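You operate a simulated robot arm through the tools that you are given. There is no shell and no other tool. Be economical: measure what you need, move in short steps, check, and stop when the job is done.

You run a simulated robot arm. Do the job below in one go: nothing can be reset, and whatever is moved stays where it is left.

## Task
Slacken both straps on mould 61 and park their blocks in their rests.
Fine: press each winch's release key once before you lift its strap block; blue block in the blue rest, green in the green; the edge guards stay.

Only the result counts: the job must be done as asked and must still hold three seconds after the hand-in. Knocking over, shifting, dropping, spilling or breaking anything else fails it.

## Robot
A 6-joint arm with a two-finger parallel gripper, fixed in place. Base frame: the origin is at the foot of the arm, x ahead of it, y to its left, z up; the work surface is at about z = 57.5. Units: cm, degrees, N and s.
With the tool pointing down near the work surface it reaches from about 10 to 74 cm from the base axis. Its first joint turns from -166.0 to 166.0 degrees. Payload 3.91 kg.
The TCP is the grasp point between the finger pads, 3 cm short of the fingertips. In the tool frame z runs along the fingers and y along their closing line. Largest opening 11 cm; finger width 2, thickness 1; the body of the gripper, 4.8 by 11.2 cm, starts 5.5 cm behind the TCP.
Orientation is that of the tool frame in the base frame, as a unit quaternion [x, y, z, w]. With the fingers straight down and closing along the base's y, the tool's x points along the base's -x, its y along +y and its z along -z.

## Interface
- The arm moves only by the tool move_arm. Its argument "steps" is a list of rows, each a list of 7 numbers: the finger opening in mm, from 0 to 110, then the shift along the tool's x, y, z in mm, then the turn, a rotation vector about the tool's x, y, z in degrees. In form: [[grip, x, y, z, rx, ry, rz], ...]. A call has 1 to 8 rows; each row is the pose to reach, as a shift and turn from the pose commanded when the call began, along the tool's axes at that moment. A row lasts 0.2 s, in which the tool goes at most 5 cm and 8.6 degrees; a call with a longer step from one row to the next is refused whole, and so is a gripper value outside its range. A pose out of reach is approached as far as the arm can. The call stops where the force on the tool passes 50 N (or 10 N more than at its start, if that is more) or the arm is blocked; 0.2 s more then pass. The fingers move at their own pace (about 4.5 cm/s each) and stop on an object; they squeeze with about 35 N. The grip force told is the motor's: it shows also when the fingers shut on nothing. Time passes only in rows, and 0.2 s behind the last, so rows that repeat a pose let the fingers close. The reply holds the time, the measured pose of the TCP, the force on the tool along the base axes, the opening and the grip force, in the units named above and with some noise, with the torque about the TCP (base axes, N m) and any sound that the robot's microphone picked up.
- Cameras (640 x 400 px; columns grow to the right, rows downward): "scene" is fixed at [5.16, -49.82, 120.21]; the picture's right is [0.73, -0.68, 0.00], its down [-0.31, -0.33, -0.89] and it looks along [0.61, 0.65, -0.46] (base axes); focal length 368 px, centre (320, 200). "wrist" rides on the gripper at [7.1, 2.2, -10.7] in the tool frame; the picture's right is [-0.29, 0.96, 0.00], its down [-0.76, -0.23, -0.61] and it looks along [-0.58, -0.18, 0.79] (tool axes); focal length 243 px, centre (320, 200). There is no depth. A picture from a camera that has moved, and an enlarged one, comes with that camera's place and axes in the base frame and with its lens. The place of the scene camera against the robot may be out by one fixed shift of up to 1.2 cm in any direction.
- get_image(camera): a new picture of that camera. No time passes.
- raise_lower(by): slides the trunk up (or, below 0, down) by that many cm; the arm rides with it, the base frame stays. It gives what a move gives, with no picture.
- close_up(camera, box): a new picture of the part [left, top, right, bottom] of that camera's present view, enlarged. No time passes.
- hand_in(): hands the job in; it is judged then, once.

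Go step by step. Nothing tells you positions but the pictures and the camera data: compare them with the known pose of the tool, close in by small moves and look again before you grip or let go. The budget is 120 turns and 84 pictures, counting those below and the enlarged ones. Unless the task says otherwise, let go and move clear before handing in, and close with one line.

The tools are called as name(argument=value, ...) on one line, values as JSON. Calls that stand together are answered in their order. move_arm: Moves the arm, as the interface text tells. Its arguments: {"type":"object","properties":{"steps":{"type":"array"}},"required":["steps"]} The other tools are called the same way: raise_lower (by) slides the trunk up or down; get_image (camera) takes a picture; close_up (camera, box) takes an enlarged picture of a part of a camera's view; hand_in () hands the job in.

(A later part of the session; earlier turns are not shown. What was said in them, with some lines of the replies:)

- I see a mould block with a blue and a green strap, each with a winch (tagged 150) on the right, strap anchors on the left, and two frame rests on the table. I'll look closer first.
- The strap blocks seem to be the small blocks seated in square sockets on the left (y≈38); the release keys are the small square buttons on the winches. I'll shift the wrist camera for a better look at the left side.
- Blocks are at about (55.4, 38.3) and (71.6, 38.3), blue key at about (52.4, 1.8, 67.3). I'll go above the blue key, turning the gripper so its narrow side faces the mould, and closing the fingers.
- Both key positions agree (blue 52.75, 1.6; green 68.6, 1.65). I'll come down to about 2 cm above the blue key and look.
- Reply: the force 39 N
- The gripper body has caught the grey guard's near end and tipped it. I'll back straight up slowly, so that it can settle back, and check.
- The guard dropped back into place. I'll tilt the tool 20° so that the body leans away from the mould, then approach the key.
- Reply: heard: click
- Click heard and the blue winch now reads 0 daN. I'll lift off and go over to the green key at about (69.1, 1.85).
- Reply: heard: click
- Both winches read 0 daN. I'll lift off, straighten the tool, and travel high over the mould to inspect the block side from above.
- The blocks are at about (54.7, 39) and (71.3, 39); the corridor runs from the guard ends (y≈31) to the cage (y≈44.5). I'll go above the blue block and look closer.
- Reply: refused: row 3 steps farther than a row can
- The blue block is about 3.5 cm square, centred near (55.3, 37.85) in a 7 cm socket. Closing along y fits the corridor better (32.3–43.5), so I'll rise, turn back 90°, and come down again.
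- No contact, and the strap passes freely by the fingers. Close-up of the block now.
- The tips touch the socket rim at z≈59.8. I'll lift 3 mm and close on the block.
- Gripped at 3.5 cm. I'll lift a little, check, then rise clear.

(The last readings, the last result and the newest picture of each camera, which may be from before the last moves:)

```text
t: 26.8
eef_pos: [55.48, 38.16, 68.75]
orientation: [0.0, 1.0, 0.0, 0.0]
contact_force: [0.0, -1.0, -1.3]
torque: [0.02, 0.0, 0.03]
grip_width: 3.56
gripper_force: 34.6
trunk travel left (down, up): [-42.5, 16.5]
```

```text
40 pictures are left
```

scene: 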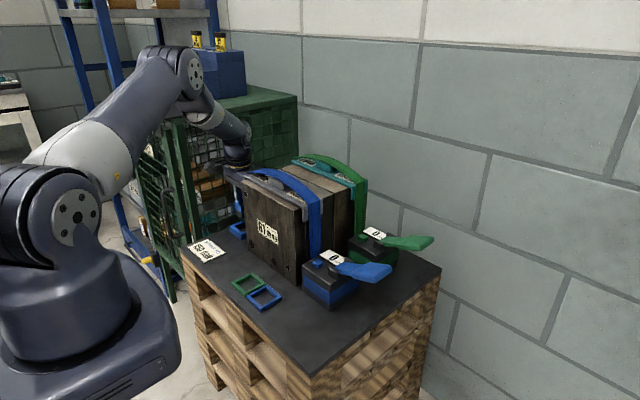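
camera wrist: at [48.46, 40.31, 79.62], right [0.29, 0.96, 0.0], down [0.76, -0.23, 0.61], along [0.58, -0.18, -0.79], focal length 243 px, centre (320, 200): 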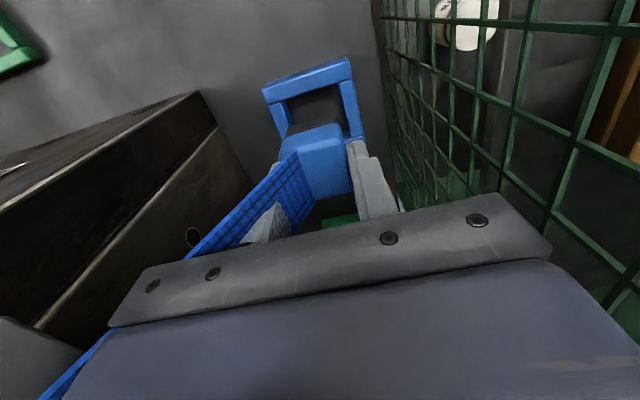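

The block is out. I'll rise to z≈98 and then go over to the blue rest.

move_arm(steps=[[0, 0, 1, -45, 0, 0, 0], [0, 0, 1, -90, 0, 0, 0], [0, 0, 1, -135, 0, 0, 0], [0, 0, 1, -180, 0, 0, 0], [0, 0, 1, -225, 0, 0, 0], [0, 0, 1, -270, 0, 0, 0], [0, 0, 1, -295, 0, 0, 0]])

move_arm(steps=[[0, 20, -40, 0, 0, 0, 0], [0, 40, -80, 0, 0, 0, 0], [0, 60, -120, 0, 0, 0, 0], [0, 80, -160, 0, 0, 0, 0], [0, 100, -200, 0, 0, 0, 0], [0, 120, -240, 0, 0, 0, 0], [0, 142, -280, 0, 0, 0, 0], [0, 142, -300, 0, 0, 0, 0]])

move_arm(steps=[[0, 0, 0, 40, 0, 0, 0], [0, 0, 0, 80, 0, 0, 0], [0, 0, 0, 120, 0, 0, 0], [0, 0, 0, 160, 0, 0, 0], [0, 0, 0, 200, 0, 0, 0], [0, 0, 0, 200, 0, 0, 0]])

get_image(camera="wrist")

get_image(camera="scene")

```text
t: 28.4
eef_pos: [55.55, 38.17, 98.45]
orientation: [0.0, 1.0, 0.0, 0.0]
contact_force: [0.0, 0.6, -1.9]
torque: [0.02, 0.02, 0.0]
grip_width: 3.55
gripper_force: 34.6
trunk travel left (down, up): [-42.5, 16.5]
```

```text
t: 30.2
eef_pos: [41.27, 8.34, 98.32]
orientation: [0.0, 1.0, 0.0, 0.0]
contact_force: [0.2, -0.3, -1.4]
torque: [-0.03, -0.02, 0.01]
grip_width: 3.53
gripper_force: 35.0
trunk travel left (down, up): [-42.5, 16.5]
```

```text
t: 31.6
eef_pos: [41.21, 8.1, 78.1]
orientation: [0.0, 1.0, 0.0, 0.0]
contact_force: [-0.2, -0.4, -1.7]
torque: [0.0, 0.01, 0.0]
grip_width: 3.5
gripper_force: 35.2
trunk travel left (down, up): [-42.5, 16.5]
```

```text
39 pictures are left
camera wrist: at [34.2, 10.32, 89.0], right [0.29, 0.96, 0.0], down [0.76, -0.23, 0.61], along [0.58, -0.18, -0.79], focal length 243 px, centre (320, 200)
```

wrist: 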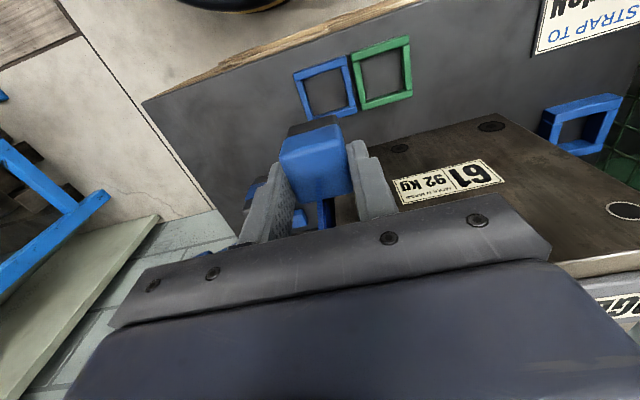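

```text
38 pictures are left
```

scene: 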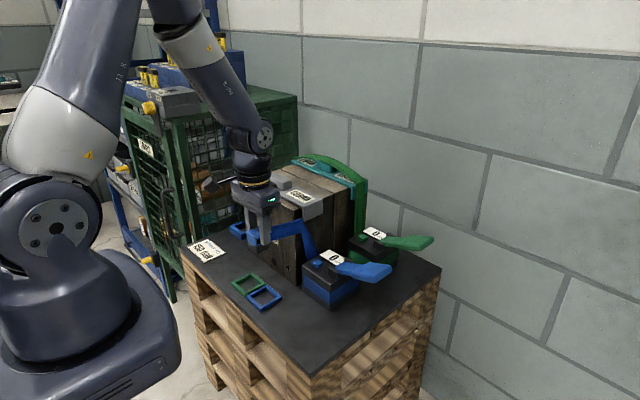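

close_up(camera="wrist", box=[260, 20, 440, 150])

close_up(camera="scene", box=[220, 200, 320, 320])

```text
3.08 times, centred on (350, 85) of wrist
camera zoom: at [34.2, 10.32, 89.0], right [0.29, 0.96, 0.0], down [0.76, -0.23, 0.61], along [0.58, -0.18, -0.79], focal length 746 px, centre (228, 554)
```

zoom: 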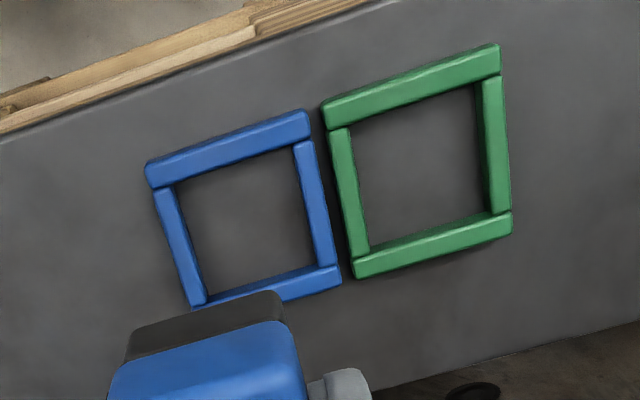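

```text
3.33 times, centred on (270, 260) of scene
camera zoom: at [5.16, -49.82, 120.21], right [0.73, -0.68, 0.0], down [-0.31, -0.33, -0.89], along [0.61, 0.65, -0.46], focal length 1227 px, centre (487, 0)
```

zoom: 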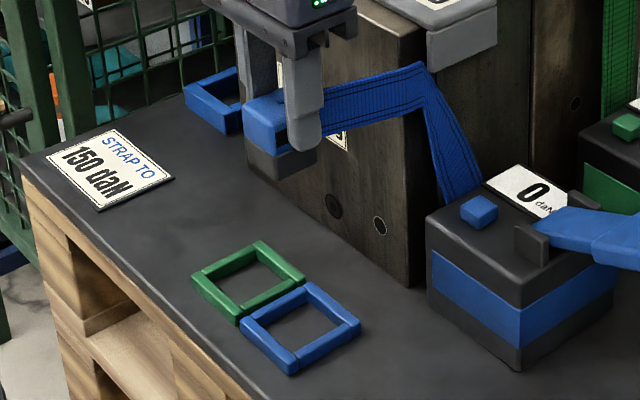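

move_arm(steps=[[0, 0, 6, 40, 0, 0, 0], [0, 0, 6, 80, 0, 0, 0], [0, 0, 6, 110, 0, 0, 0], [0, 0, 6, 110, 0, 0, 0]])

close_up(camera="wrist", box=[220, 50, 430, 250])

close_up(camera="scene", box=[220, 200, 320, 320])

```text
t: 32.6
eef_pos: [41.21, 8.82, 67.19]
orientation: [0.001, 1.0, 0.0, 0.001]
contact_force: [0.4, 0.3, -0.3]
torque: [0.01, -0.06, -0.01]
grip_width: 3.53
gripper_force: 35.1
trunk travel left (down, up): [-42.5, 16.5]
```

```text
2.00 times, centred on (325, 150) of wrist
camera zoom: at [34.14, 11.11, 77.95], right [0.29, 0.96, 0.0], down [0.76, -0.23, 0.61], along [0.58, -0.18, -0.79], focal length 485 px, centre (310, 300)
```

zoom: 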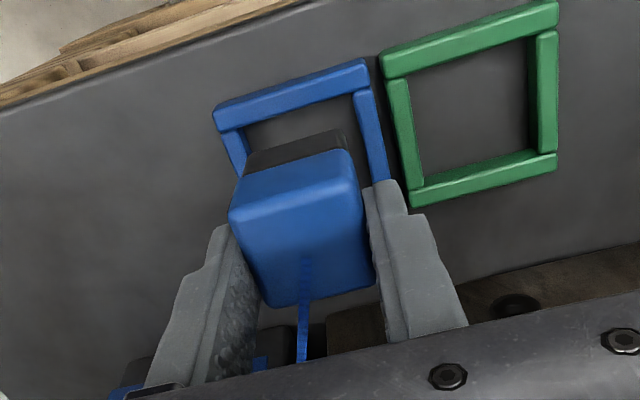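

```text
3.33 times, centred on (270, 260) of scene
camera zoom: at [5.16, -49.82, 120.21], right [0.73, -0.68, 0.0], down [-0.31, -0.33, -0.89], along [0.61, 0.65, -0.46], focal length 1227 px, centre (487, 0)
```

zoom: 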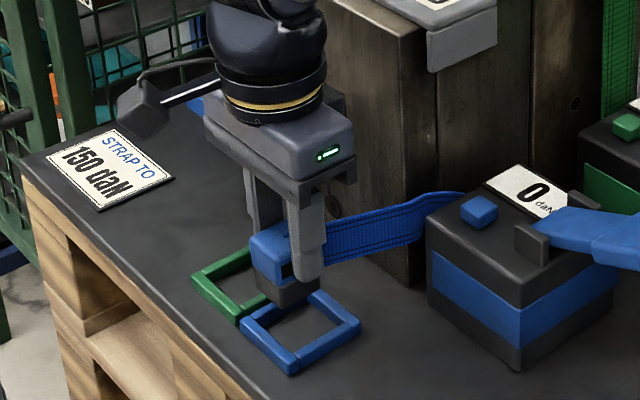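

move_arm(steps=[[0, -1.5, 0, 15, 0, 0, 0], [0, -1.5, 0, 28, 0, 0, 0], [0, -1.5, 0, 35, 0, 0, 0], [0, -1.5, 0, 39, 0, 0, 0], [0, -1.5, 0, 39, 0, 0, 0]])

close_up(camera="wrist", box=[220, 50, 430, 250])

close_up(camera="scene", box=[230, 230, 310, 320])

```text
t: 33.8
eef_pos: [41.42, 8.91, 63.35]
orientation: [-0.001, 1.0, 0.0, 0.0]
contact_force: [0.8, -0.4, -1.3]
torque: [-0.01, 0.01, 0.02]
grip_width: 3.54
gripper_force: 35.1
trunk travel left (down, up): [-42.5, 16.5]
```

```text
2.00 times, centred on (325, 150) of wrist
camera zoom: at [34.33, 11.1, 74.15], right [0.29, 0.96, 0.0], down [0.76, -0.23, 0.61], along [0.58, -0.18, -0.79], focal length 485 px, centre (310, 300)
```

zoom: 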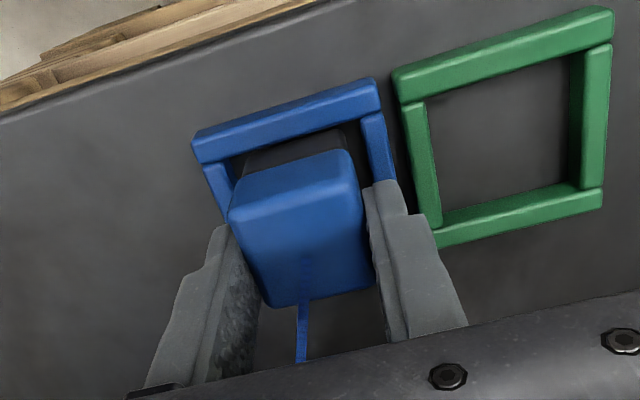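

```text
4.44 times, centred on (270, 275) of scene
camera zoom: at [5.16, -49.82, 120.21], right [0.73, -0.68, 0.0], down [-0.31, -0.33, -0.89], along [0.61, 0.65, -0.46], focal length 1636 px, centre (542, -133)
```

zoom: 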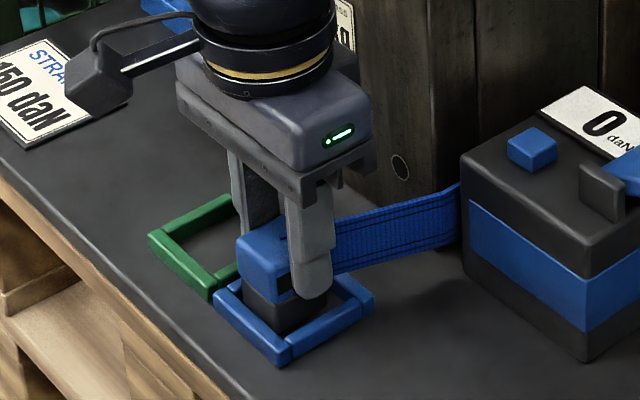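

The block is inside the blue frame. I'll lower the last bit until it touches.

move_arm(steps=[[0, 0, 0, 2, 0, 0, 0], [0, 0, 0, 4, 0, 0, 0], [0, 0, 0, 5, 0, 0, 0], [0, 0, 0, 5, 0, 0, 0]])

close_up(camera="scene", box=[230, 230, 310, 320])

```text
t: 34.8
eef_pos: [41.3, 8.74, 62.92]
orientation: [0.0, 1.0, 0.0, 0.0]
contact_force: [-0.3, -1.2, -1.8]
torque: [0.01, 0.0, 0.02]
grip_width: 3.55
gripper_force: 35.0
trunk travel left (down, up): [-42.5, 16.5]
```

```text
4.44 times, centred on (270, 275) of scene
camera zoom: at [5.16, -49.82, 120.21], right [0.73, -0.68, 0.0], down [-0.31, -0.33, -0.89], along [0.61, 0.65, -0.46], focal length 1636 px, centre (542, -133)
```

zoom: 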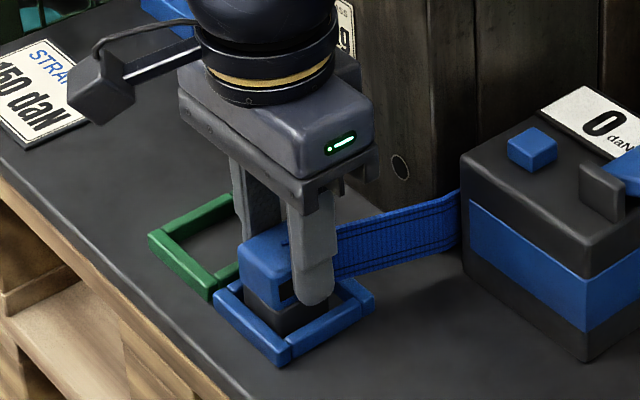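

move_arm(steps=[[0, 0, 0, 2, 0, 0, 0], [0, 0, 0, 4, 0, 0, 0], [0, 0, 0, 6, 0, 0, 0], [0, 0, 0, 6, 0, 0, 0]])

close_up(camera="scene", box=[230, 230, 310, 320])

```text
t: 35.8
eef_pos: [41.37, 8.88, 62.66]
orientation: [-0.001, 1.0, 0.0, 0.001]
contact_force: [-2.4, 6.1, 35.5]
torque: [0.14, 0.2, -0.02]
grip_width: 3.52
gripper_force: 35.3
trunk travel left (down, up): [-42.5, 16.5]
```

```text
4.44 times, centred on (270, 275) of scene
camera zoom: at [5.16, -49.82, 120.21], right [0.73, -0.68, 0.0], down [-0.31, -0.33, -0.89], along [0.61, 0.65, -0.46], focal length 1636 px, centre (542, -133)
```

zoom: 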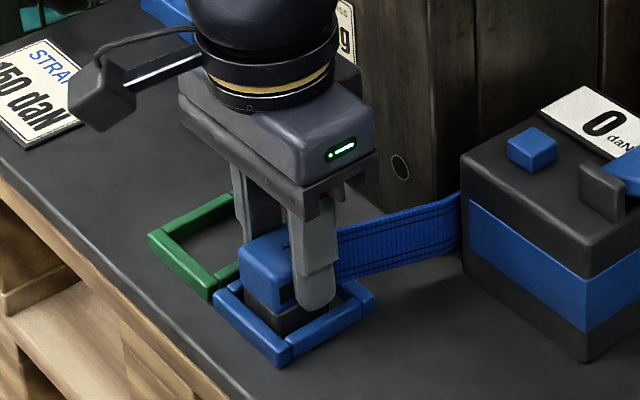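

It's down on the surface. I'll relieve the load, release, and rise.

move_arm(steps=[[0, 0, 0, -4, 0, 0, 0], [36, 0, 0, -4, 0, 0, 0], [45, 0, 0, -4, 0, 0, 0], [52, 0, 0, -4, 0, 0, 0], [52, 0, 0, -20, 0, 0, 0], [52, 0, 0, -50, 0, 0, 0], [52, 0, 0, -95, 0, 0, 0], [52, 0, 0, -140, 0, 0, 0]])

get_image(camera="wrist")

get_image(camera="scene")

```text
t: 37.6
eef_pos: [41.39, 8.75, 76.3]
orientation: [0.001, 1.0, 0.0, 0.0]
contact_force: [0.5, -0.1, -1.0]
torque: [0.01, 0.04, -0.01]
grip_width: 5.21
gripper_force: 0.0
trunk travel left (down, up): [-42.5, 16.5]
```

```text
29 pictures are left
camera wrist: at [34.46, 10.95, 87.1], right [0.29, 0.96, 0.0], down [0.76, -0.23, 0.61], along [0.58, -0.18, -0.79], focal length 243 px, centre (320, 200)
```

wrist: 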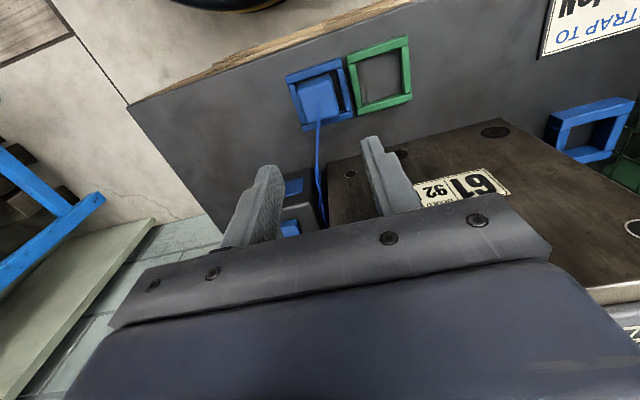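

```text
28 pictures are left
```

scene: 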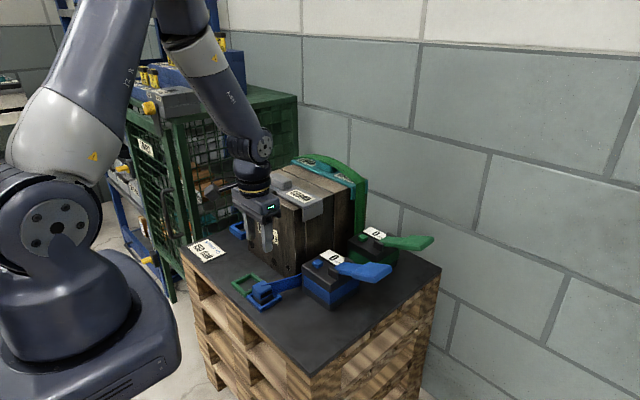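

The blue block sits in its rest. For green (≈71.6, 37.9), which is far, I'll rise, go over, and tilt the tool back about 30° in the x–z plane to gain reach.

move_arm(steps=[[60, 0, 0, -48, 0, 0, 0], [60, 0, 0, -96, 0, 0, 0], [60, 0, 0, -144, 0, 0, 0], [60, 0, 0, -192, 0, 0, 0], [60, 0, 0, -235, 0, 0, 0]])

move_arm(steps=[[60, -25, 37, 0, 0, 0, 0], [60, -50, 74, 0, 0, 0, 0], [60, -75, 111, 0, 0, 0, 0], [60, -100, 148, 0, 0, 0, 0], [60, -125, 185, 0, 0, 0, 0], [60, -150, 222, 0, 0, 0, 0], [60, -178, 259, 0, 0, 0, 0], [60, -206, 295, 0, 0, 0, 0]])

move_arm(steps=[[60, -15, 0, 0, 0, -7.5, 0], [60, -35, 0, 0, 0, -15, 0], [60, -60, 0, 0, 0, -22.5, 0], [60, -90, 0, 0, 0, -30, 0], [60, -96, 0, 0, 0, -30, 0], [60, -96, 0, 0, 0, -30, 0]])

get_image(camera="wrist")

get_image(camera="scene")

```text
t: 38.8
eef_pos: [41.32, 8.86, 99.9]
orientation: [0.001, 1.0, 0.001, -0.001]
contact_force: [0.0, -0.1, 0.4]
torque: [0.0, 0.01, -0.02]
grip_width: 6.0
gripper_force: 0.0
trunk travel left (down, up): [-42.5, 16.5]
```

```text
t: 40.6
eef_pos: [61.0, 37.07, 99.86]
orientation: [0.0, 1.0, 0.0, 0.001]
contact_force: [0.6, -1.1, 0.6]
torque: [0.0, 0.01, 0.0]
grip_width: 6.04
gripper_force: 0.1
out of reach, approached as far as the arm can: row 8
trunk travel left (down, up): [-42.5, 16.5]
```

```text
t: 42.0
eef_pos: [70.62, 37.23, 99.82]
orientation: [0.0, 0.966, 0.0, 0.259]
contact_force: [0.4, 0.0, 0.6]
torque: [0.0, 0.04, 0.0]
grip_width: 6.01
gripper_force: 0.1
trunk travel left (down, up): [-42.5, 16.5]
```

```text
27 pictures are left
camera wrist: at [59.17, 39.49, 105.56], right [0.25, 0.96, 0.15], down [0.35, -0.23, 0.91], along [0.9, -0.18, -0.4], focal length 243 px, centre (320, 200)
```

wrist: 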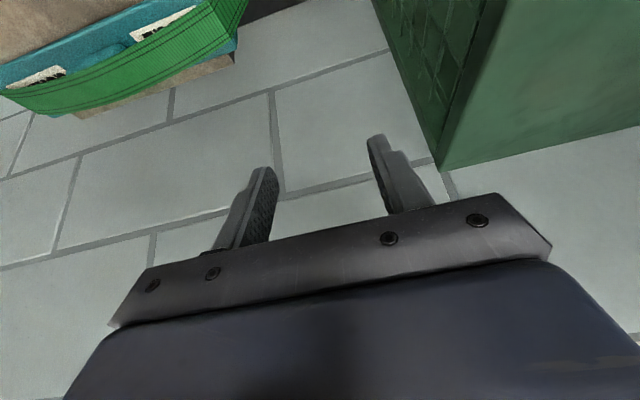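

```text
26 pictures are left
```

scene: 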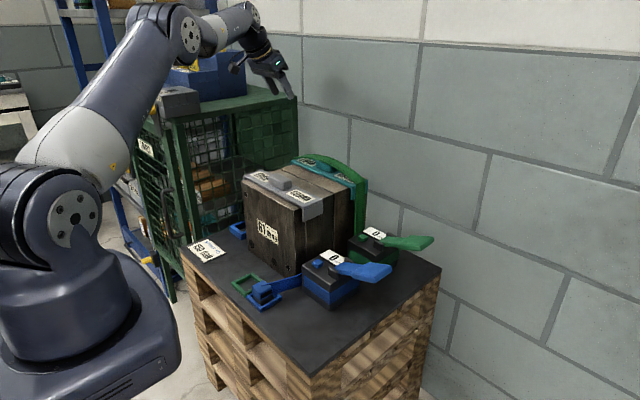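

move_arm(steps=[[60, 12, 11, 40, 0, 0, 0], [60, 32, 11, 75, 0, 0, 0], [60, 52, 11, 110, 0, 0, 0], [60, 66, 11, 134, 0, 0, 0], [60, 66, 11, 134, 0, 0, 0]])

get_image(camera="wrist")

```text
t: 43.2
eef_pos: [71.78, 38.24, 84.82]
orientation: [-0.001, 0.966, 0.0, 0.259]
contact_force: [0.6, 0.5, -0.1]
torque: [-0.04, 0.0, 0.02]
grip_width: 5.98
gripper_force: 0.1
trunk travel left (down, up): [-42.5, 16.5]
```

```text
25 pictures are left
camera wrist: at [60.3, 40.52, 90.54], right [0.25, 0.96, 0.14], down [0.35, -0.23, 0.91], along [0.9, -0.18, -0.4], focal length 243 px, centre (320, 200)
```

wrist: 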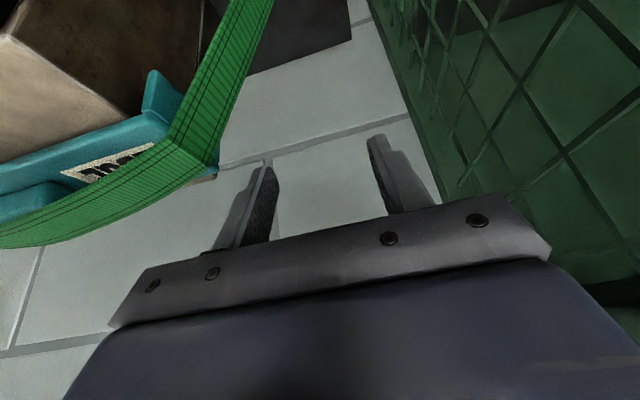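

move_arm(steps=[[60, 10, 2, 17.3, 0, 0, 0], [60, 20, 2, 34.6, 0, 0, 0], [60, 30, 2, 52, 0, 0, 0], [60, 45, 2, 78, 0, 0, 0], [60, 60, 2, 104, 0, 0, 0], [60, 75, 2, 130, 0, 0, 0], [60, 85, 2, 147, 0, 0, 0], [60, 85, 2, 147, 0, 0, 0]])

get_image(camera="wrist")

get_image(camera="scene")

```text
t: 45.0
eef_pos: [71.6, 38.58, 67.83]
orientation: [0.0, 0.966, 0.001, 0.258]
contact_force: [0.3, -0.2, 1.1]
torque: [0.03, 0.04, 0.01]
grip_width: 5.99
gripper_force: 0.1
trunk travel left (down, up): [-42.5, 16.5]
```

```text
24 pictures are left
camera wrist: at [60.12, 40.74, 73.67], right [0.25, 0.96, 0.15], down [0.35, -0.23, 0.91], along [0.9, -0.18, -0.4], focal length 243 px, centre (320, 200)
```

wrist: 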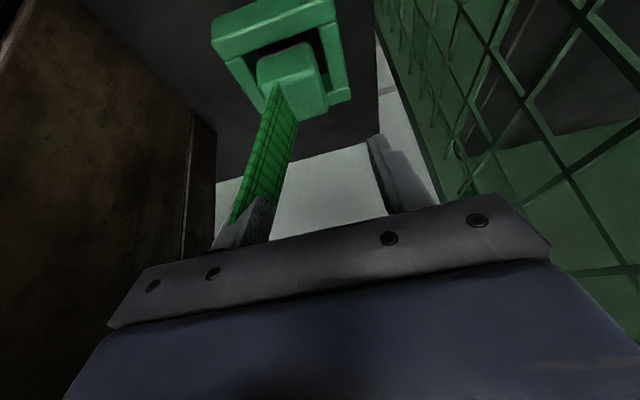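

```text
23 pictures are left
```

scene: 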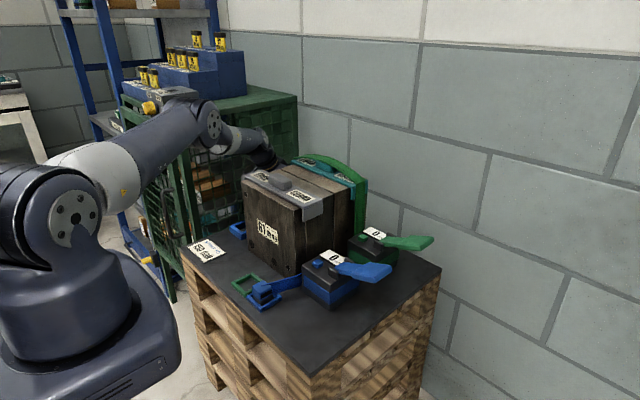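

close_up(camera="scene", box=[190, 90, 340, 210])

close_up(camera="wrist", box=[190, 0, 430, 200])

```text
3.33 times, centred on (265, 150) of scene
camera zoom: at [5.16, -49.82, 120.21], right [0.73, -0.68, 0.0], down [-0.31, -0.33, -0.89], along [0.61, 0.65, -0.46], focal length 1227 px, centre (503, 367)
```

zoom: 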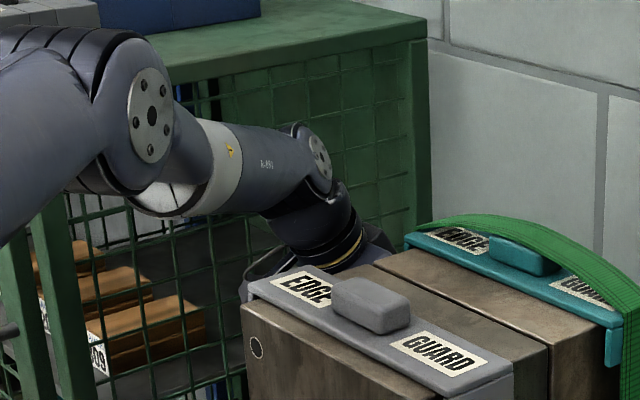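

```text
2.00 times, centred on (310, 100) of wrist
camera zoom: at [60.12, 40.74, 73.67], right [0.25, 0.96, 0.15], down [0.35, -0.23, 0.91], along [0.9, -0.18, -0.4], focal length 485 px, centre (340, 400)
```

zoom: 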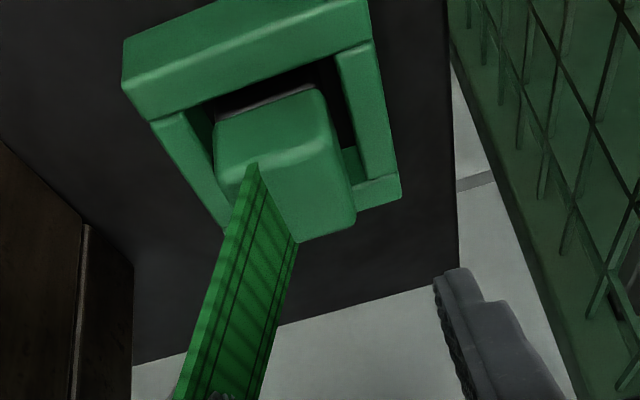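

move_arm(steps=[[55, 10.4, -5.8, -6, 0, 0, 0], [55, 17.9, -5.8, 7, 0, 0, 0], [55, 25.4, -5.8, 20, 0, 0, 0], [55, 29.4, -5.8, 27, 0, 0, 0], [55, 31.4, -5.8, 30.4, 0, 0, 0], [55, 32.9, -5.8, 33, 0, 0, 0], [55, 32.9, -5.8, 33, 0, 0, 0]])

close_up(camera="wrist", box=[190, 0, 430, 220])

close_up(camera="scene", box=[190, 90, 340, 210])

```text
t: 46.6
eef_pos: [70.34, 37.87, 63.32]
orientation: [0.0, 0.966, 0.0, 0.259]
contact_force: [-0.3, 0.2, 0.2]
torque: [-0.02, -0.02, -0.01]
grip_width: 5.49
gripper_force: 0.1
trunk travel left (down, up): [-42.5, 16.5]
```

```text
1.82 times, centred on (310, 110) of wrist
camera zoom: at [58.93, 40.12, 69.1], right [0.25, 0.96, 0.14], down [0.35, -0.23, 0.91], along [0.9, -0.18, -0.4], focal length 441 px, centre (338, 364)
```

zoom: 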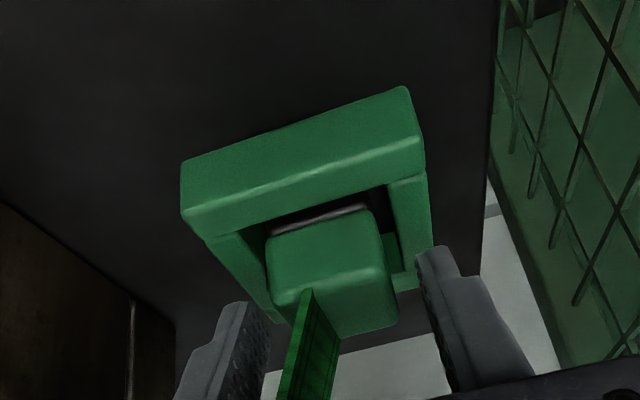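

```text
3.33 times, centred on (265, 150) of scene
camera zoom: at [5.16, -49.82, 120.21], right [0.73, -0.68, 0.0], down [-0.31, -0.33, -0.89], along [0.61, 0.65, -0.46], focal length 1227 px, centre (503, 367)
```

zoom: 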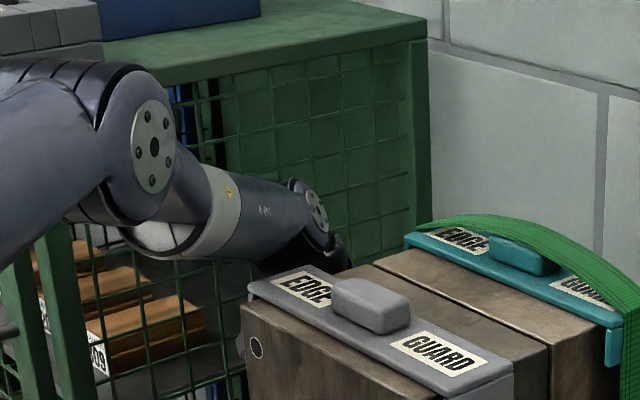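

Aligned with the green block. Closing the fingers.

move_arm(steps=[[55, 0, 2, 0, 0, 0, 0], [20, 0, 2, 0, 0, 0, 0], [0, 0, 2, 0, 0, 0, 0], [0, 0, 2, 0, 0, 0, 0], [0, 0, 2, 0, 0, 0, 0]])

move_arm(steps=[[0, -4, 0, -7, 0, 0, 0], [0, -10, 0, -17.3, 0, 0, 0], [0, -20, 0, -34.6, 0, 0, 0], [0, -20, 0, -34.6, 0, 0, 0]])

close_up(camera="wrist", box=[190, 0, 430, 220])

```text
t: 47.8
eef_pos: [70.33, 38.07, 63.34]
orientation: [0.0, 0.966, 0.0, 0.259]
contact_force: [-0.4, -0.2, -0.1]
torque: [0.02, 0.0, -0.03]
grip_width: 3.53
gripper_force: 35.3
trunk travel left (down, up): [-42.5, 16.5]
```

```text
t: 48.8
eef_pos: [70.31, 38.09, 67.25]
orientation: [0.0, 0.966, 0.0, 0.259]
contact_force: [0.0, 0.4, -1.9]
torque: [-0.01, 0.01, 0.03]
grip_width: 3.5
gripper_force: 35.2
trunk travel left (down, up): [-42.5, 16.5]
```

```text
1.82 times, centred on (310, 110) of wrist
camera zoom: at [58.96, 40.25, 73.06], right [0.25, 0.96, 0.14], down [0.35, -0.23, 0.91], along [0.9, -0.18, -0.4], focal length 441 px, centre (338, 364)
```

zoom: 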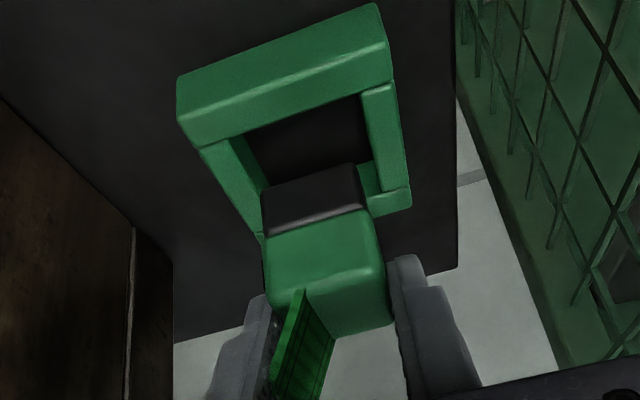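

The green block is out and held. Rising straight up.

move_arm(steps=[[0, -15, 3, -26, 0, 0, 0], [0, -35, 3, -60.6, 0, 0, 0], [0, -55, 3, -95.3, 0, 0, 0], [0, -75, 3, -130, 0, 0, 0], [0, -97, 3, -168, 0, 0, 0], [0, -119, 3, -206, 0, 0, 0], [0, -141, 3, -244, 0, 0, 0], [0, -163, 3, -282, 0, 0, 0]])

get_image(camera="scene")

```text
t: 50.6
eef_pos: [70.55, 38.56, 100.2]
orientation: [-0.001, 0.966, 0.0, 0.258]
contact_force: [-0.9, -0.5, -1.5]
torque: [0.0, -0.01, 0.01]
grip_width: 3.51
gripper_force: 35.6
trunk travel left (down, up): [-42.5, 16.5]
```

```text
17 pictures are left
```

scene: 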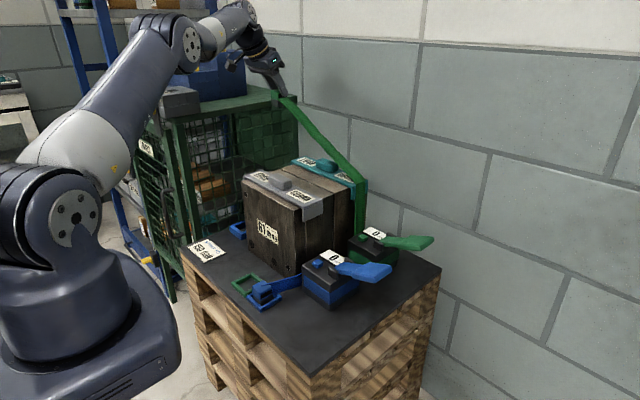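

move_arm(steps=[[0, 32.6, -28.75, -18.8, 0, 0, 0], [0, 65.2, -57.5, -37.6, 0, 0, 0], [0, 97.8, -86.25, -56.4, 0, 0, 0], [0, 130.4, -115, -75.2, 0, 0, 0], [0, 163, -143.75, -94, 0, 0, 0], [0, 195.6, -172.5, -112.8, 0, 0, 0], [0, 228.2, -201.25, -131.6, 0, 0, 0], [0, 260.7, -230, -150.5, 0, 0, 0]])

move_arm(steps=[[0, 22, 0, 38.1, 0, 0, 0], [0, 44, 0, 76.2, 0, 0, 0], [0, 66, 0, 114.3, 0, 0, 0], [0, 88, 0, 152.4, 0, 0, 0], [0, 110, 0, 190.5, 0, 0, 0], [0, 132, 0, 228.6, 0, 0, 0], [0, 150, 0, 260, 0, 0, 0], [0, 150, 0, 260, 0, 0, 0]])

close_up(camera="wrist", box=[190, 0, 430, 220])

close_up(camera="scene", box=[210, 190, 320, 320])

```text
t: 52.4
eef_pos: [40.09, 15.71, 100.07]
orientation: [0.0, 0.966, 0.0, 0.259]
contact_force: [0.0, -0.6, -2.4]
torque: [-0.02, 0.02, -0.02]
grip_width: 3.5
gripper_force: 34.7
trunk travel left (down, up): [-42.5, 16.5]
```

```text
t: 54.2
eef_pos: [40.2, 15.53, 69.9]
orientation: [-0.001, 0.966, -0.001, 0.259]
contact_force: [0.3, -0.2, -2.4]
torque: [-0.03, -0.01, -0.01]
grip_width: 3.54
gripper_force: 35.1
trunk travel left (down, up): [-42.5, 16.5]
```

```text
1.82 times, centred on (310, 110) of wrist
camera zoom: at [28.8, 17.79, 75.8], right [0.25, 0.96, 0.14], down [0.36, -0.23, 0.91], along [0.9, -0.18, -0.4], focal length 441 px, centre (338, 364)
```

zoom: 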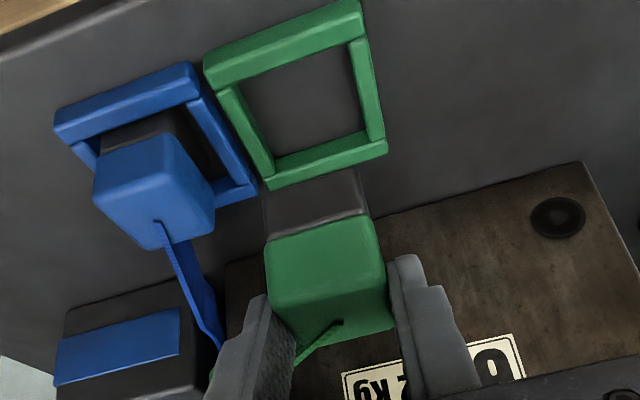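

```text
3.08 times, centred on (265, 255) of scene
camera zoom: at [5.16, -49.82, 120.21], right [0.73, -0.68, 0.0], down [-0.31, -0.33, -0.89], along [0.61, 0.65, -0.46], focal length 1133 px, centre (489, 31)
```

zoom: 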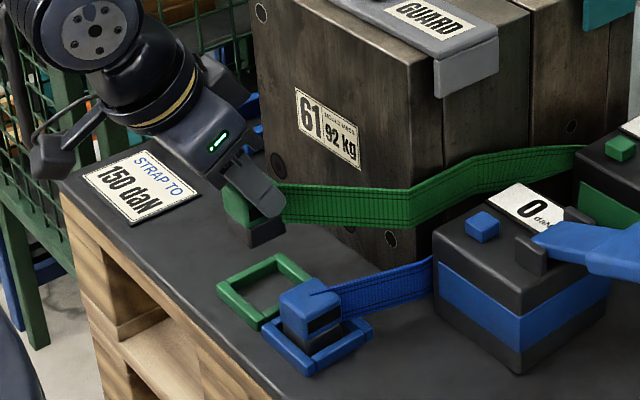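

move_arm(steps=[[0, 9, 1, 17.8, 0, 0, 0], [0, 18, 1, 33, 0, 0, 0], [0, 23, 1, 41, 0, 0, 0], [0, 26, 1, 46.5, 0, 0, 0], [0, 26, 1, 46.5, 0, 0, 0]])

close_up(camera="wrist", box=[190, 0, 430, 220])

close_up(camera="scene", box=[220, 220, 310, 320])

```text
t: 55.4
eef_pos: [42.0, 16.66, 65.83]
orientation: [-0.002, 0.967, -0.007, 0.255]
contact_force: [1.1, 0.1, -1.6]
torque: [-0.01, 0.0, 0.0]
grip_width: 3.51
gripper_force: 35.1
out of reach, approached as far as the arm can: row 1, 2, 3, 4, 5
trunk travel left (down, up): [-42.5, 16.5]
```

```text
1.82 times, centred on (310, 110) of wrist
camera zoom: at [30.54, 18.99, 71.65], right [0.25, 0.96, 0.13], down [0.36, -0.22, 0.91], along [0.9, -0.18, -0.4], focal length 441 px, centre (338, 364)
```

zoom: 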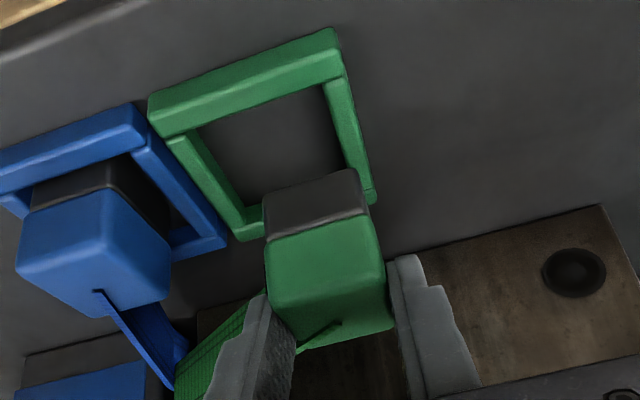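

```text
4.00 times, centred on (265, 270) of scene
camera zoom: at [5.16, -49.82, 120.21], right [0.73, -0.68, 0.0], down [-0.31, -0.33, -0.89], along [0.61, 0.65, -0.46], focal length 1473 px, centre (540, -80)
```

zoom: 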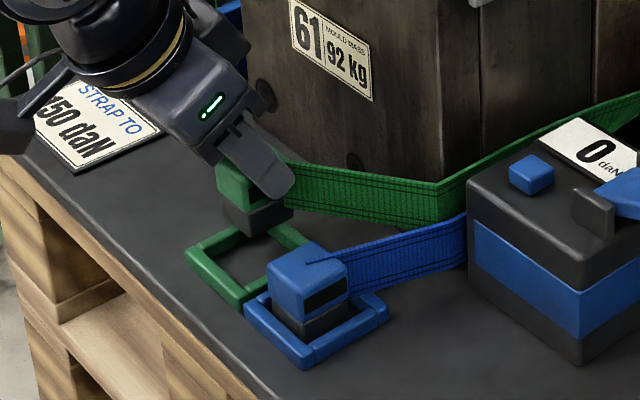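

The tilted pose folds the arm too much here at this trunk height, so it stopped at a limit short of target. I'll raise the trunk 9 cm and re-approach.

raise_lower(by=9)

```text
t: 56.6
eef_pos: [41.92, 16.67, 74.82]
orientation: [-0.001, 0.967, -0.009, 0.256]
contact_force: [-0.1, 0.4, -0.7]
torque: [-0.01, 0.02, -0.02]
grip_width: 3.51
gripper_force: 35.1
trunk travel left (down, up): [-51.5, 7.5]
```

move_arm(steps=[[0, 0, 0, 0, 0, 0, 0], [0, 0, 0, 0, 0, 0, 0]])

```text
t: 57.2
eef_pos: [41.99, 16.66, 74.83]
orientation: [-0.001, 0.967, -0.007, 0.255]
contact_force: [-0.7, 1.0, -0.3]
torque: [-0.02, -0.01, 0.03]
grip_width: 3.54
gripper_force: 34.5
trunk travel left (down, up): [-51.5, 7.5]
```

move_arm(steps=[[0, 14.6, -10.4, -8.5, -0.8, -0.4, 0.4], [0, 26, -10.4, 11, -0.8, -0.4, 0.4], [0, 38, -10.4, 31.6, -0.8, -0.4, 0.4], [0, 48.6, -10.4, 50.5, -0.8, -0.4, 0.4], [0, 48.6, -10.4, 50.5, -0.8, -0.4, 0.4]])

```text
t: 58.5
eef_pos: [43.14, 17.67, 69.5]
orientation: [-0.001, 0.967, -0.015, 0.253]
contact_force: [0.3, -1.2, -2.6]
torque: [-0.03, 0.01, -0.01]
grip_width: 3.55
gripper_force: 34.3
out of reach, approached as far as the arm can: row 1, 2, 3, 4, 5
trunk travel left (down, up): [-51.5, 7.5]
```

Lower is the limiting direction relative to the shoulder, so the trunk should go down instead. I'll raise the tool, restore its pose, then lower the trunk.

move_arm(steps=[[0, -20, 0, -34.6, 0, 0, 0], [0, -42, 0, -72.7, 0, 0, 0], [0, -64, 0, -111, 0, 0, 0], [0, -80, -5, -138.5, -0.8, -0.4, 0.3], [0, -92, -12, -170, -1.6, -0.7, 0.6], [0, -93, -20.5, -200, -1.6, -0.7, 0.6], [0, -95.4, -20.5, -222, -1.6, -0.7, 0.6], [0, -95.4, -20.5, -222, -1.6, -0.7, 0.6]])

```text
t: 60.2
eef_pos: [40.32, 15.83, 93.69]
orientation: [0.002, 0.964, 0.014, 0.264]
contact_force: [0.1, -0.1, -1.4]
torque: [-0.04, 0.04, -0.03]
grip_width: 3.53
gripper_force: 35.4
trunk travel left (down, up): [-51.5, 7.5]
```

move_arm(steps=[[0, 0, -2, 0, 1.5, 0.6, -0.6], [0, 0, -2, 0, 1.5, 0.6, -0.6]])

raise_lower(by=-21)

get_image(camera="scene")

```text
t: 60.9
eef_pos: [40.46, 15.52, 93.5]
orientation: [0.001, 0.966, 0.001, 0.259]
contact_force: [0.7, -0.8, -1.0]
torque: [-0.01, -0.01, -0.01]
grip_width: 3.54
gripper_force: 34.6
trunk travel left (down, up): [-51.5, 7.5]
```

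```text
t: 63.1
eef_pos: [40.35, 15.49, 72.5]
orientation: [0.001, 0.966, 0.0, 0.26]
contact_force: [-0.4, -0.2, -1.8]
torque: [0.0, -0.01, -0.06]
grip_width: 3.55
gripper_force: 35.1
trunk travel left (down, up): [-30.5, 28.5]
```

```text
12 pictures are left
```

scene: 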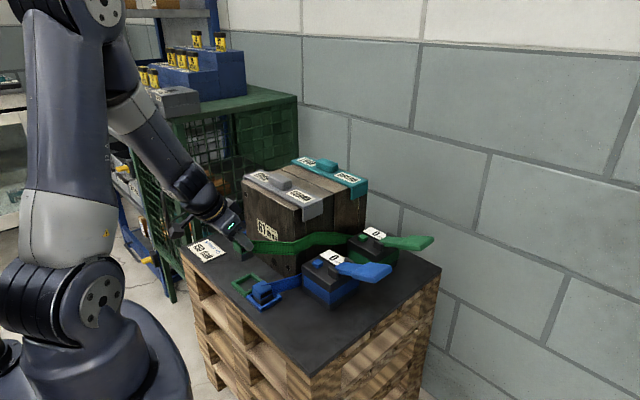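

move_arm(steps=[[0, 15, 1, 26, 0, 0, 0], [0, 28, 1, 48.5, 0, 0, 0], [0, 34, 1, 59, 0, 0, 0], [0, 34, 1, 59, 0, 0, 0]])

close_up(camera="wrist", box=[190, 0, 430, 220])

close_up(camera="scene", box=[220, 220, 310, 320])

```text
t: 64.1
eef_pos: [40.41, 15.64, 65.74]
orientation: [0.0, 0.966, 0.0, 0.259]
contact_force: [-0.3, -0.5, -1.3]
torque: [0.01, -0.02, 0.02]
grip_width: 3.54
gripper_force: 35.4
trunk travel left (down, up): [-30.5, 28.5]
```

```text
1.82 times, centred on (310, 110) of wrist
camera zoom: at [29.0, 17.84, 71.48], right [0.25, 0.96, 0.15], down [0.35, -0.23, 0.91], along [0.9, -0.18, -0.4], focal length 441 px, centre (338, 364)
```

zoom: 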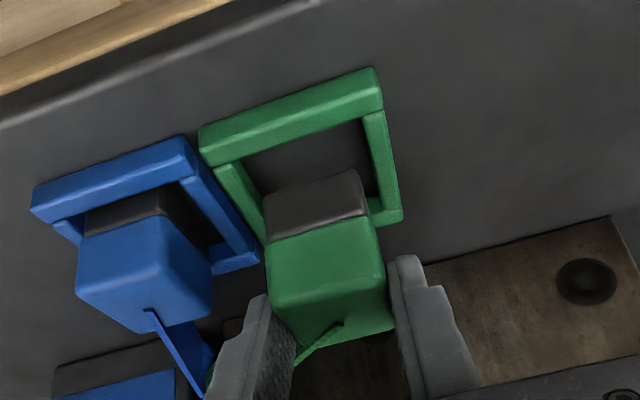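

```text
4.00 times, centred on (265, 270) of scene
camera zoom: at [5.16, -49.82, 120.21], right [0.73, -0.68, 0.0], down [-0.31, -0.33, -0.89], along [0.61, 0.65, -0.46], focal length 1473 px, centre (540, -80)
```

zoom: 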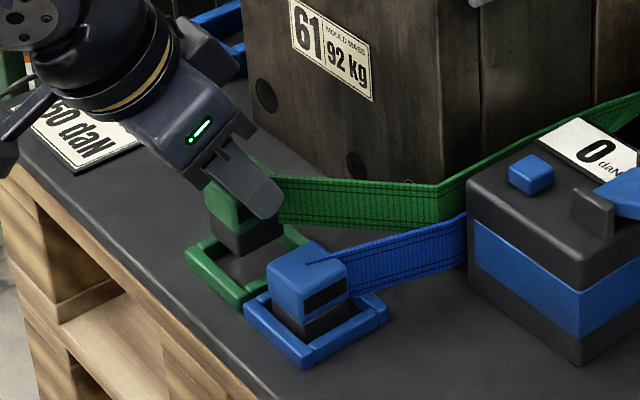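

Aligned within a couple of millimetres. Lowering until contact.

move_arm(steps=[[0, 5, 0.5, 8.7, 0, 0, 0], [0, 9, 0.5, 15.6, 0, 0, 0], [0, 11, 0.5, 19, 0, 0, 0], [0, 12, 0.5, 20.8, 0, 0, 0], [0, 12, 0.5, 20.8, 0, 0, 0]])

close_up(camera="scene", box=[220, 220, 310, 320])

```text
t: 65.3
eef_pos: [40.42, 15.61, 63.29]
orientation: [0.001, 0.966, 0.0, 0.26]
contact_force: [-0.3, 0.4, -1.9]
torque: [-0.02, 0.01, -0.01]
grip_width: 3.52
gripper_force: 34.8
trunk travel left (down, up): [-30.5, 28.5]
```

```text
4.00 times, centred on (265, 270) of scene
camera zoom: at [5.16, -49.82, 120.21], right [0.73, -0.68, 0.0], down [-0.31, -0.33, -0.89], along [0.61, 0.65, -0.46], focal length 1473 px, centre (540, -80)
```

zoom: 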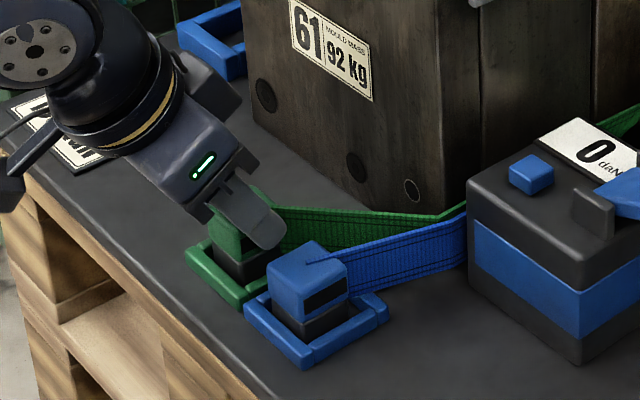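

move_arm(steps=[[0, 0.8, 0, 1.3, 0, 0, 0], [0, 1.5, 0, 2.6, 0, 0, 0], [0, 2, 0, 3.5, 0, 0, 0], [0, 2, 0, 3.5, 0, 0, 0]])

```text
t: 66.3
eef_pos: [40.48, 15.63, 63.08]
orientation: [0.001, 0.965, 0.0, 0.262]
contact_force: [-0.4, -1.2, 25.5]
torque: [-0.05, -0.31, -0.04]
grip_width: 3.55
gripper_force: 34.7
trunk travel left (down, up): [-30.5, 28.5]
```

Touchdown at z≈63.1. Relieving, releasing and backing off.

move_arm(steps=[[0, -1, 0, -1.8, 0, 0, 0], [36, -1, 0, -1.8, 0, 0, 0], [44, -1, 0, -1.8, 0, 0, 0], [52, -1, 0, -1.8, 0, 0, 0], [52, -8, 0, -14, 0, 0, 0], [52, -25, 0, -43, 0, 0, 0], [52, -47, 0, -81, 0, 0, 0], [52, -69, 0, -119, 0, 0, 0]])

get_image(camera="wrist")

close_up(camera="scene", box=[220, 210, 320, 320])

```text
t: 68.1
eef_pos: [40.29, 15.4, 76.66]
orientation: [0.001, 0.966, 0.0, 0.26]
contact_force: [1.1, 1.3, -0.6]
torque: [-0.01, 0.0, 0.0]
grip_width: 5.21
gripper_force: 0.0
trunk travel left (down, up): [-30.5, 28.5]
```

```text
8 pictures are left
camera wrist: at [28.89, 17.61, 82.54], right [0.25, 0.96, 0.15], down [0.35, -0.23, 0.91], along [0.9, -0.18, -0.39], focal length 243 px, centre (320, 200)
```

wrist: 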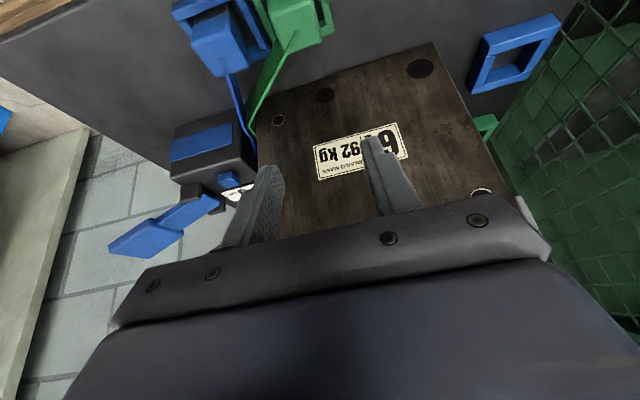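

```text
3.64 times, centred on (270, 265) of scene
camera zoom: at [5.16, -49.82, 120.21], right [0.73, -0.68, 0.0], down [-0.31, -0.33, -0.89], along [0.61, 0.65, -0.46], focal length 1339 px, centre (502, -36)
```

zoom: 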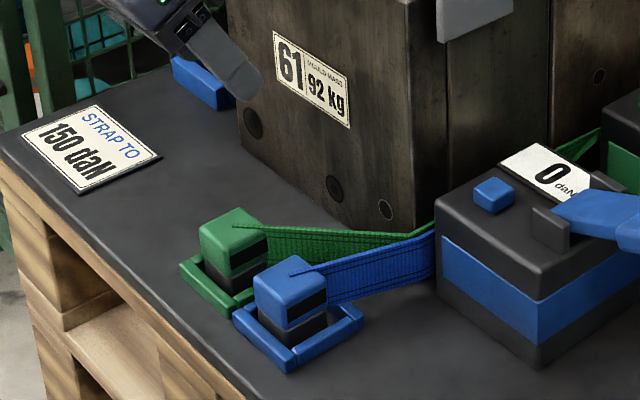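

Both blocks sit in their rests. I'll move clear and do a final check on the guards.

move_arm(steps=[[52, -20, 0, -40, 0, 0, 0], [52, -40, 0, -80, 0, 0, 0], [52, -60, 0, -120, 0, 0, 0], [52, -80, 0, -160, 0, 0, 0], [52, -80, 0, -160, 0, 0, 0]])

close_up(camera="scene", box=[220, 140, 450, 320])

```text
t: 69.3
eef_pos: [39.34, 15.47, 94.42]
orientation: [0.0, 0.966, 0.001, 0.259]
contact_force: [-1.0, 0.2, 0.1]
torque: [0.0, 0.01, 0.02]
grip_width: 5.2
gripper_force: 0.0
trunk travel left (down, up): [-30.5, 28.5]
```

```text
2.22 times, centred on (335, 230) of scene
camera zoom: at [5.16, -49.82, 120.21], right [0.73, -0.68, 0.0], down [-0.31, -0.33, -0.89], along [0.61, 0.65, -0.46], focal length 818 px, centre (287, 133)
```

zoom: 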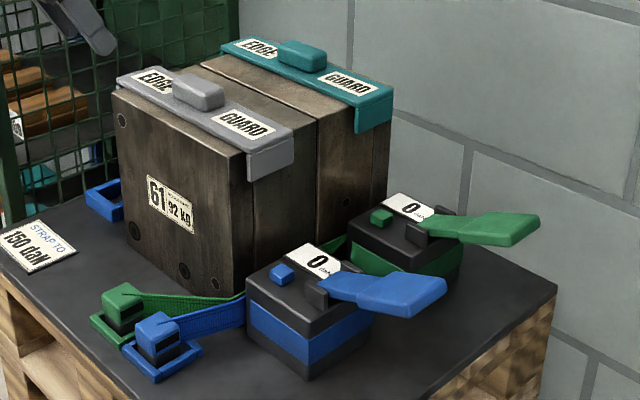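

Both winches read 0 daN. Each block is in its own colour rest, the two edge guards are where they started and the arm is clear, so I'm handing in.

hand_in()

```text
The job is handed in.
```

I slackened both straps on mould 61 with one press of each release key, and both winches now read 0 daN. The blue block is in the blue rest and the green block is in the green rest. On my first approach to the blue key the gripper tipped the grey edge guard. It dropped back, and in the final picture both guards look where they started.
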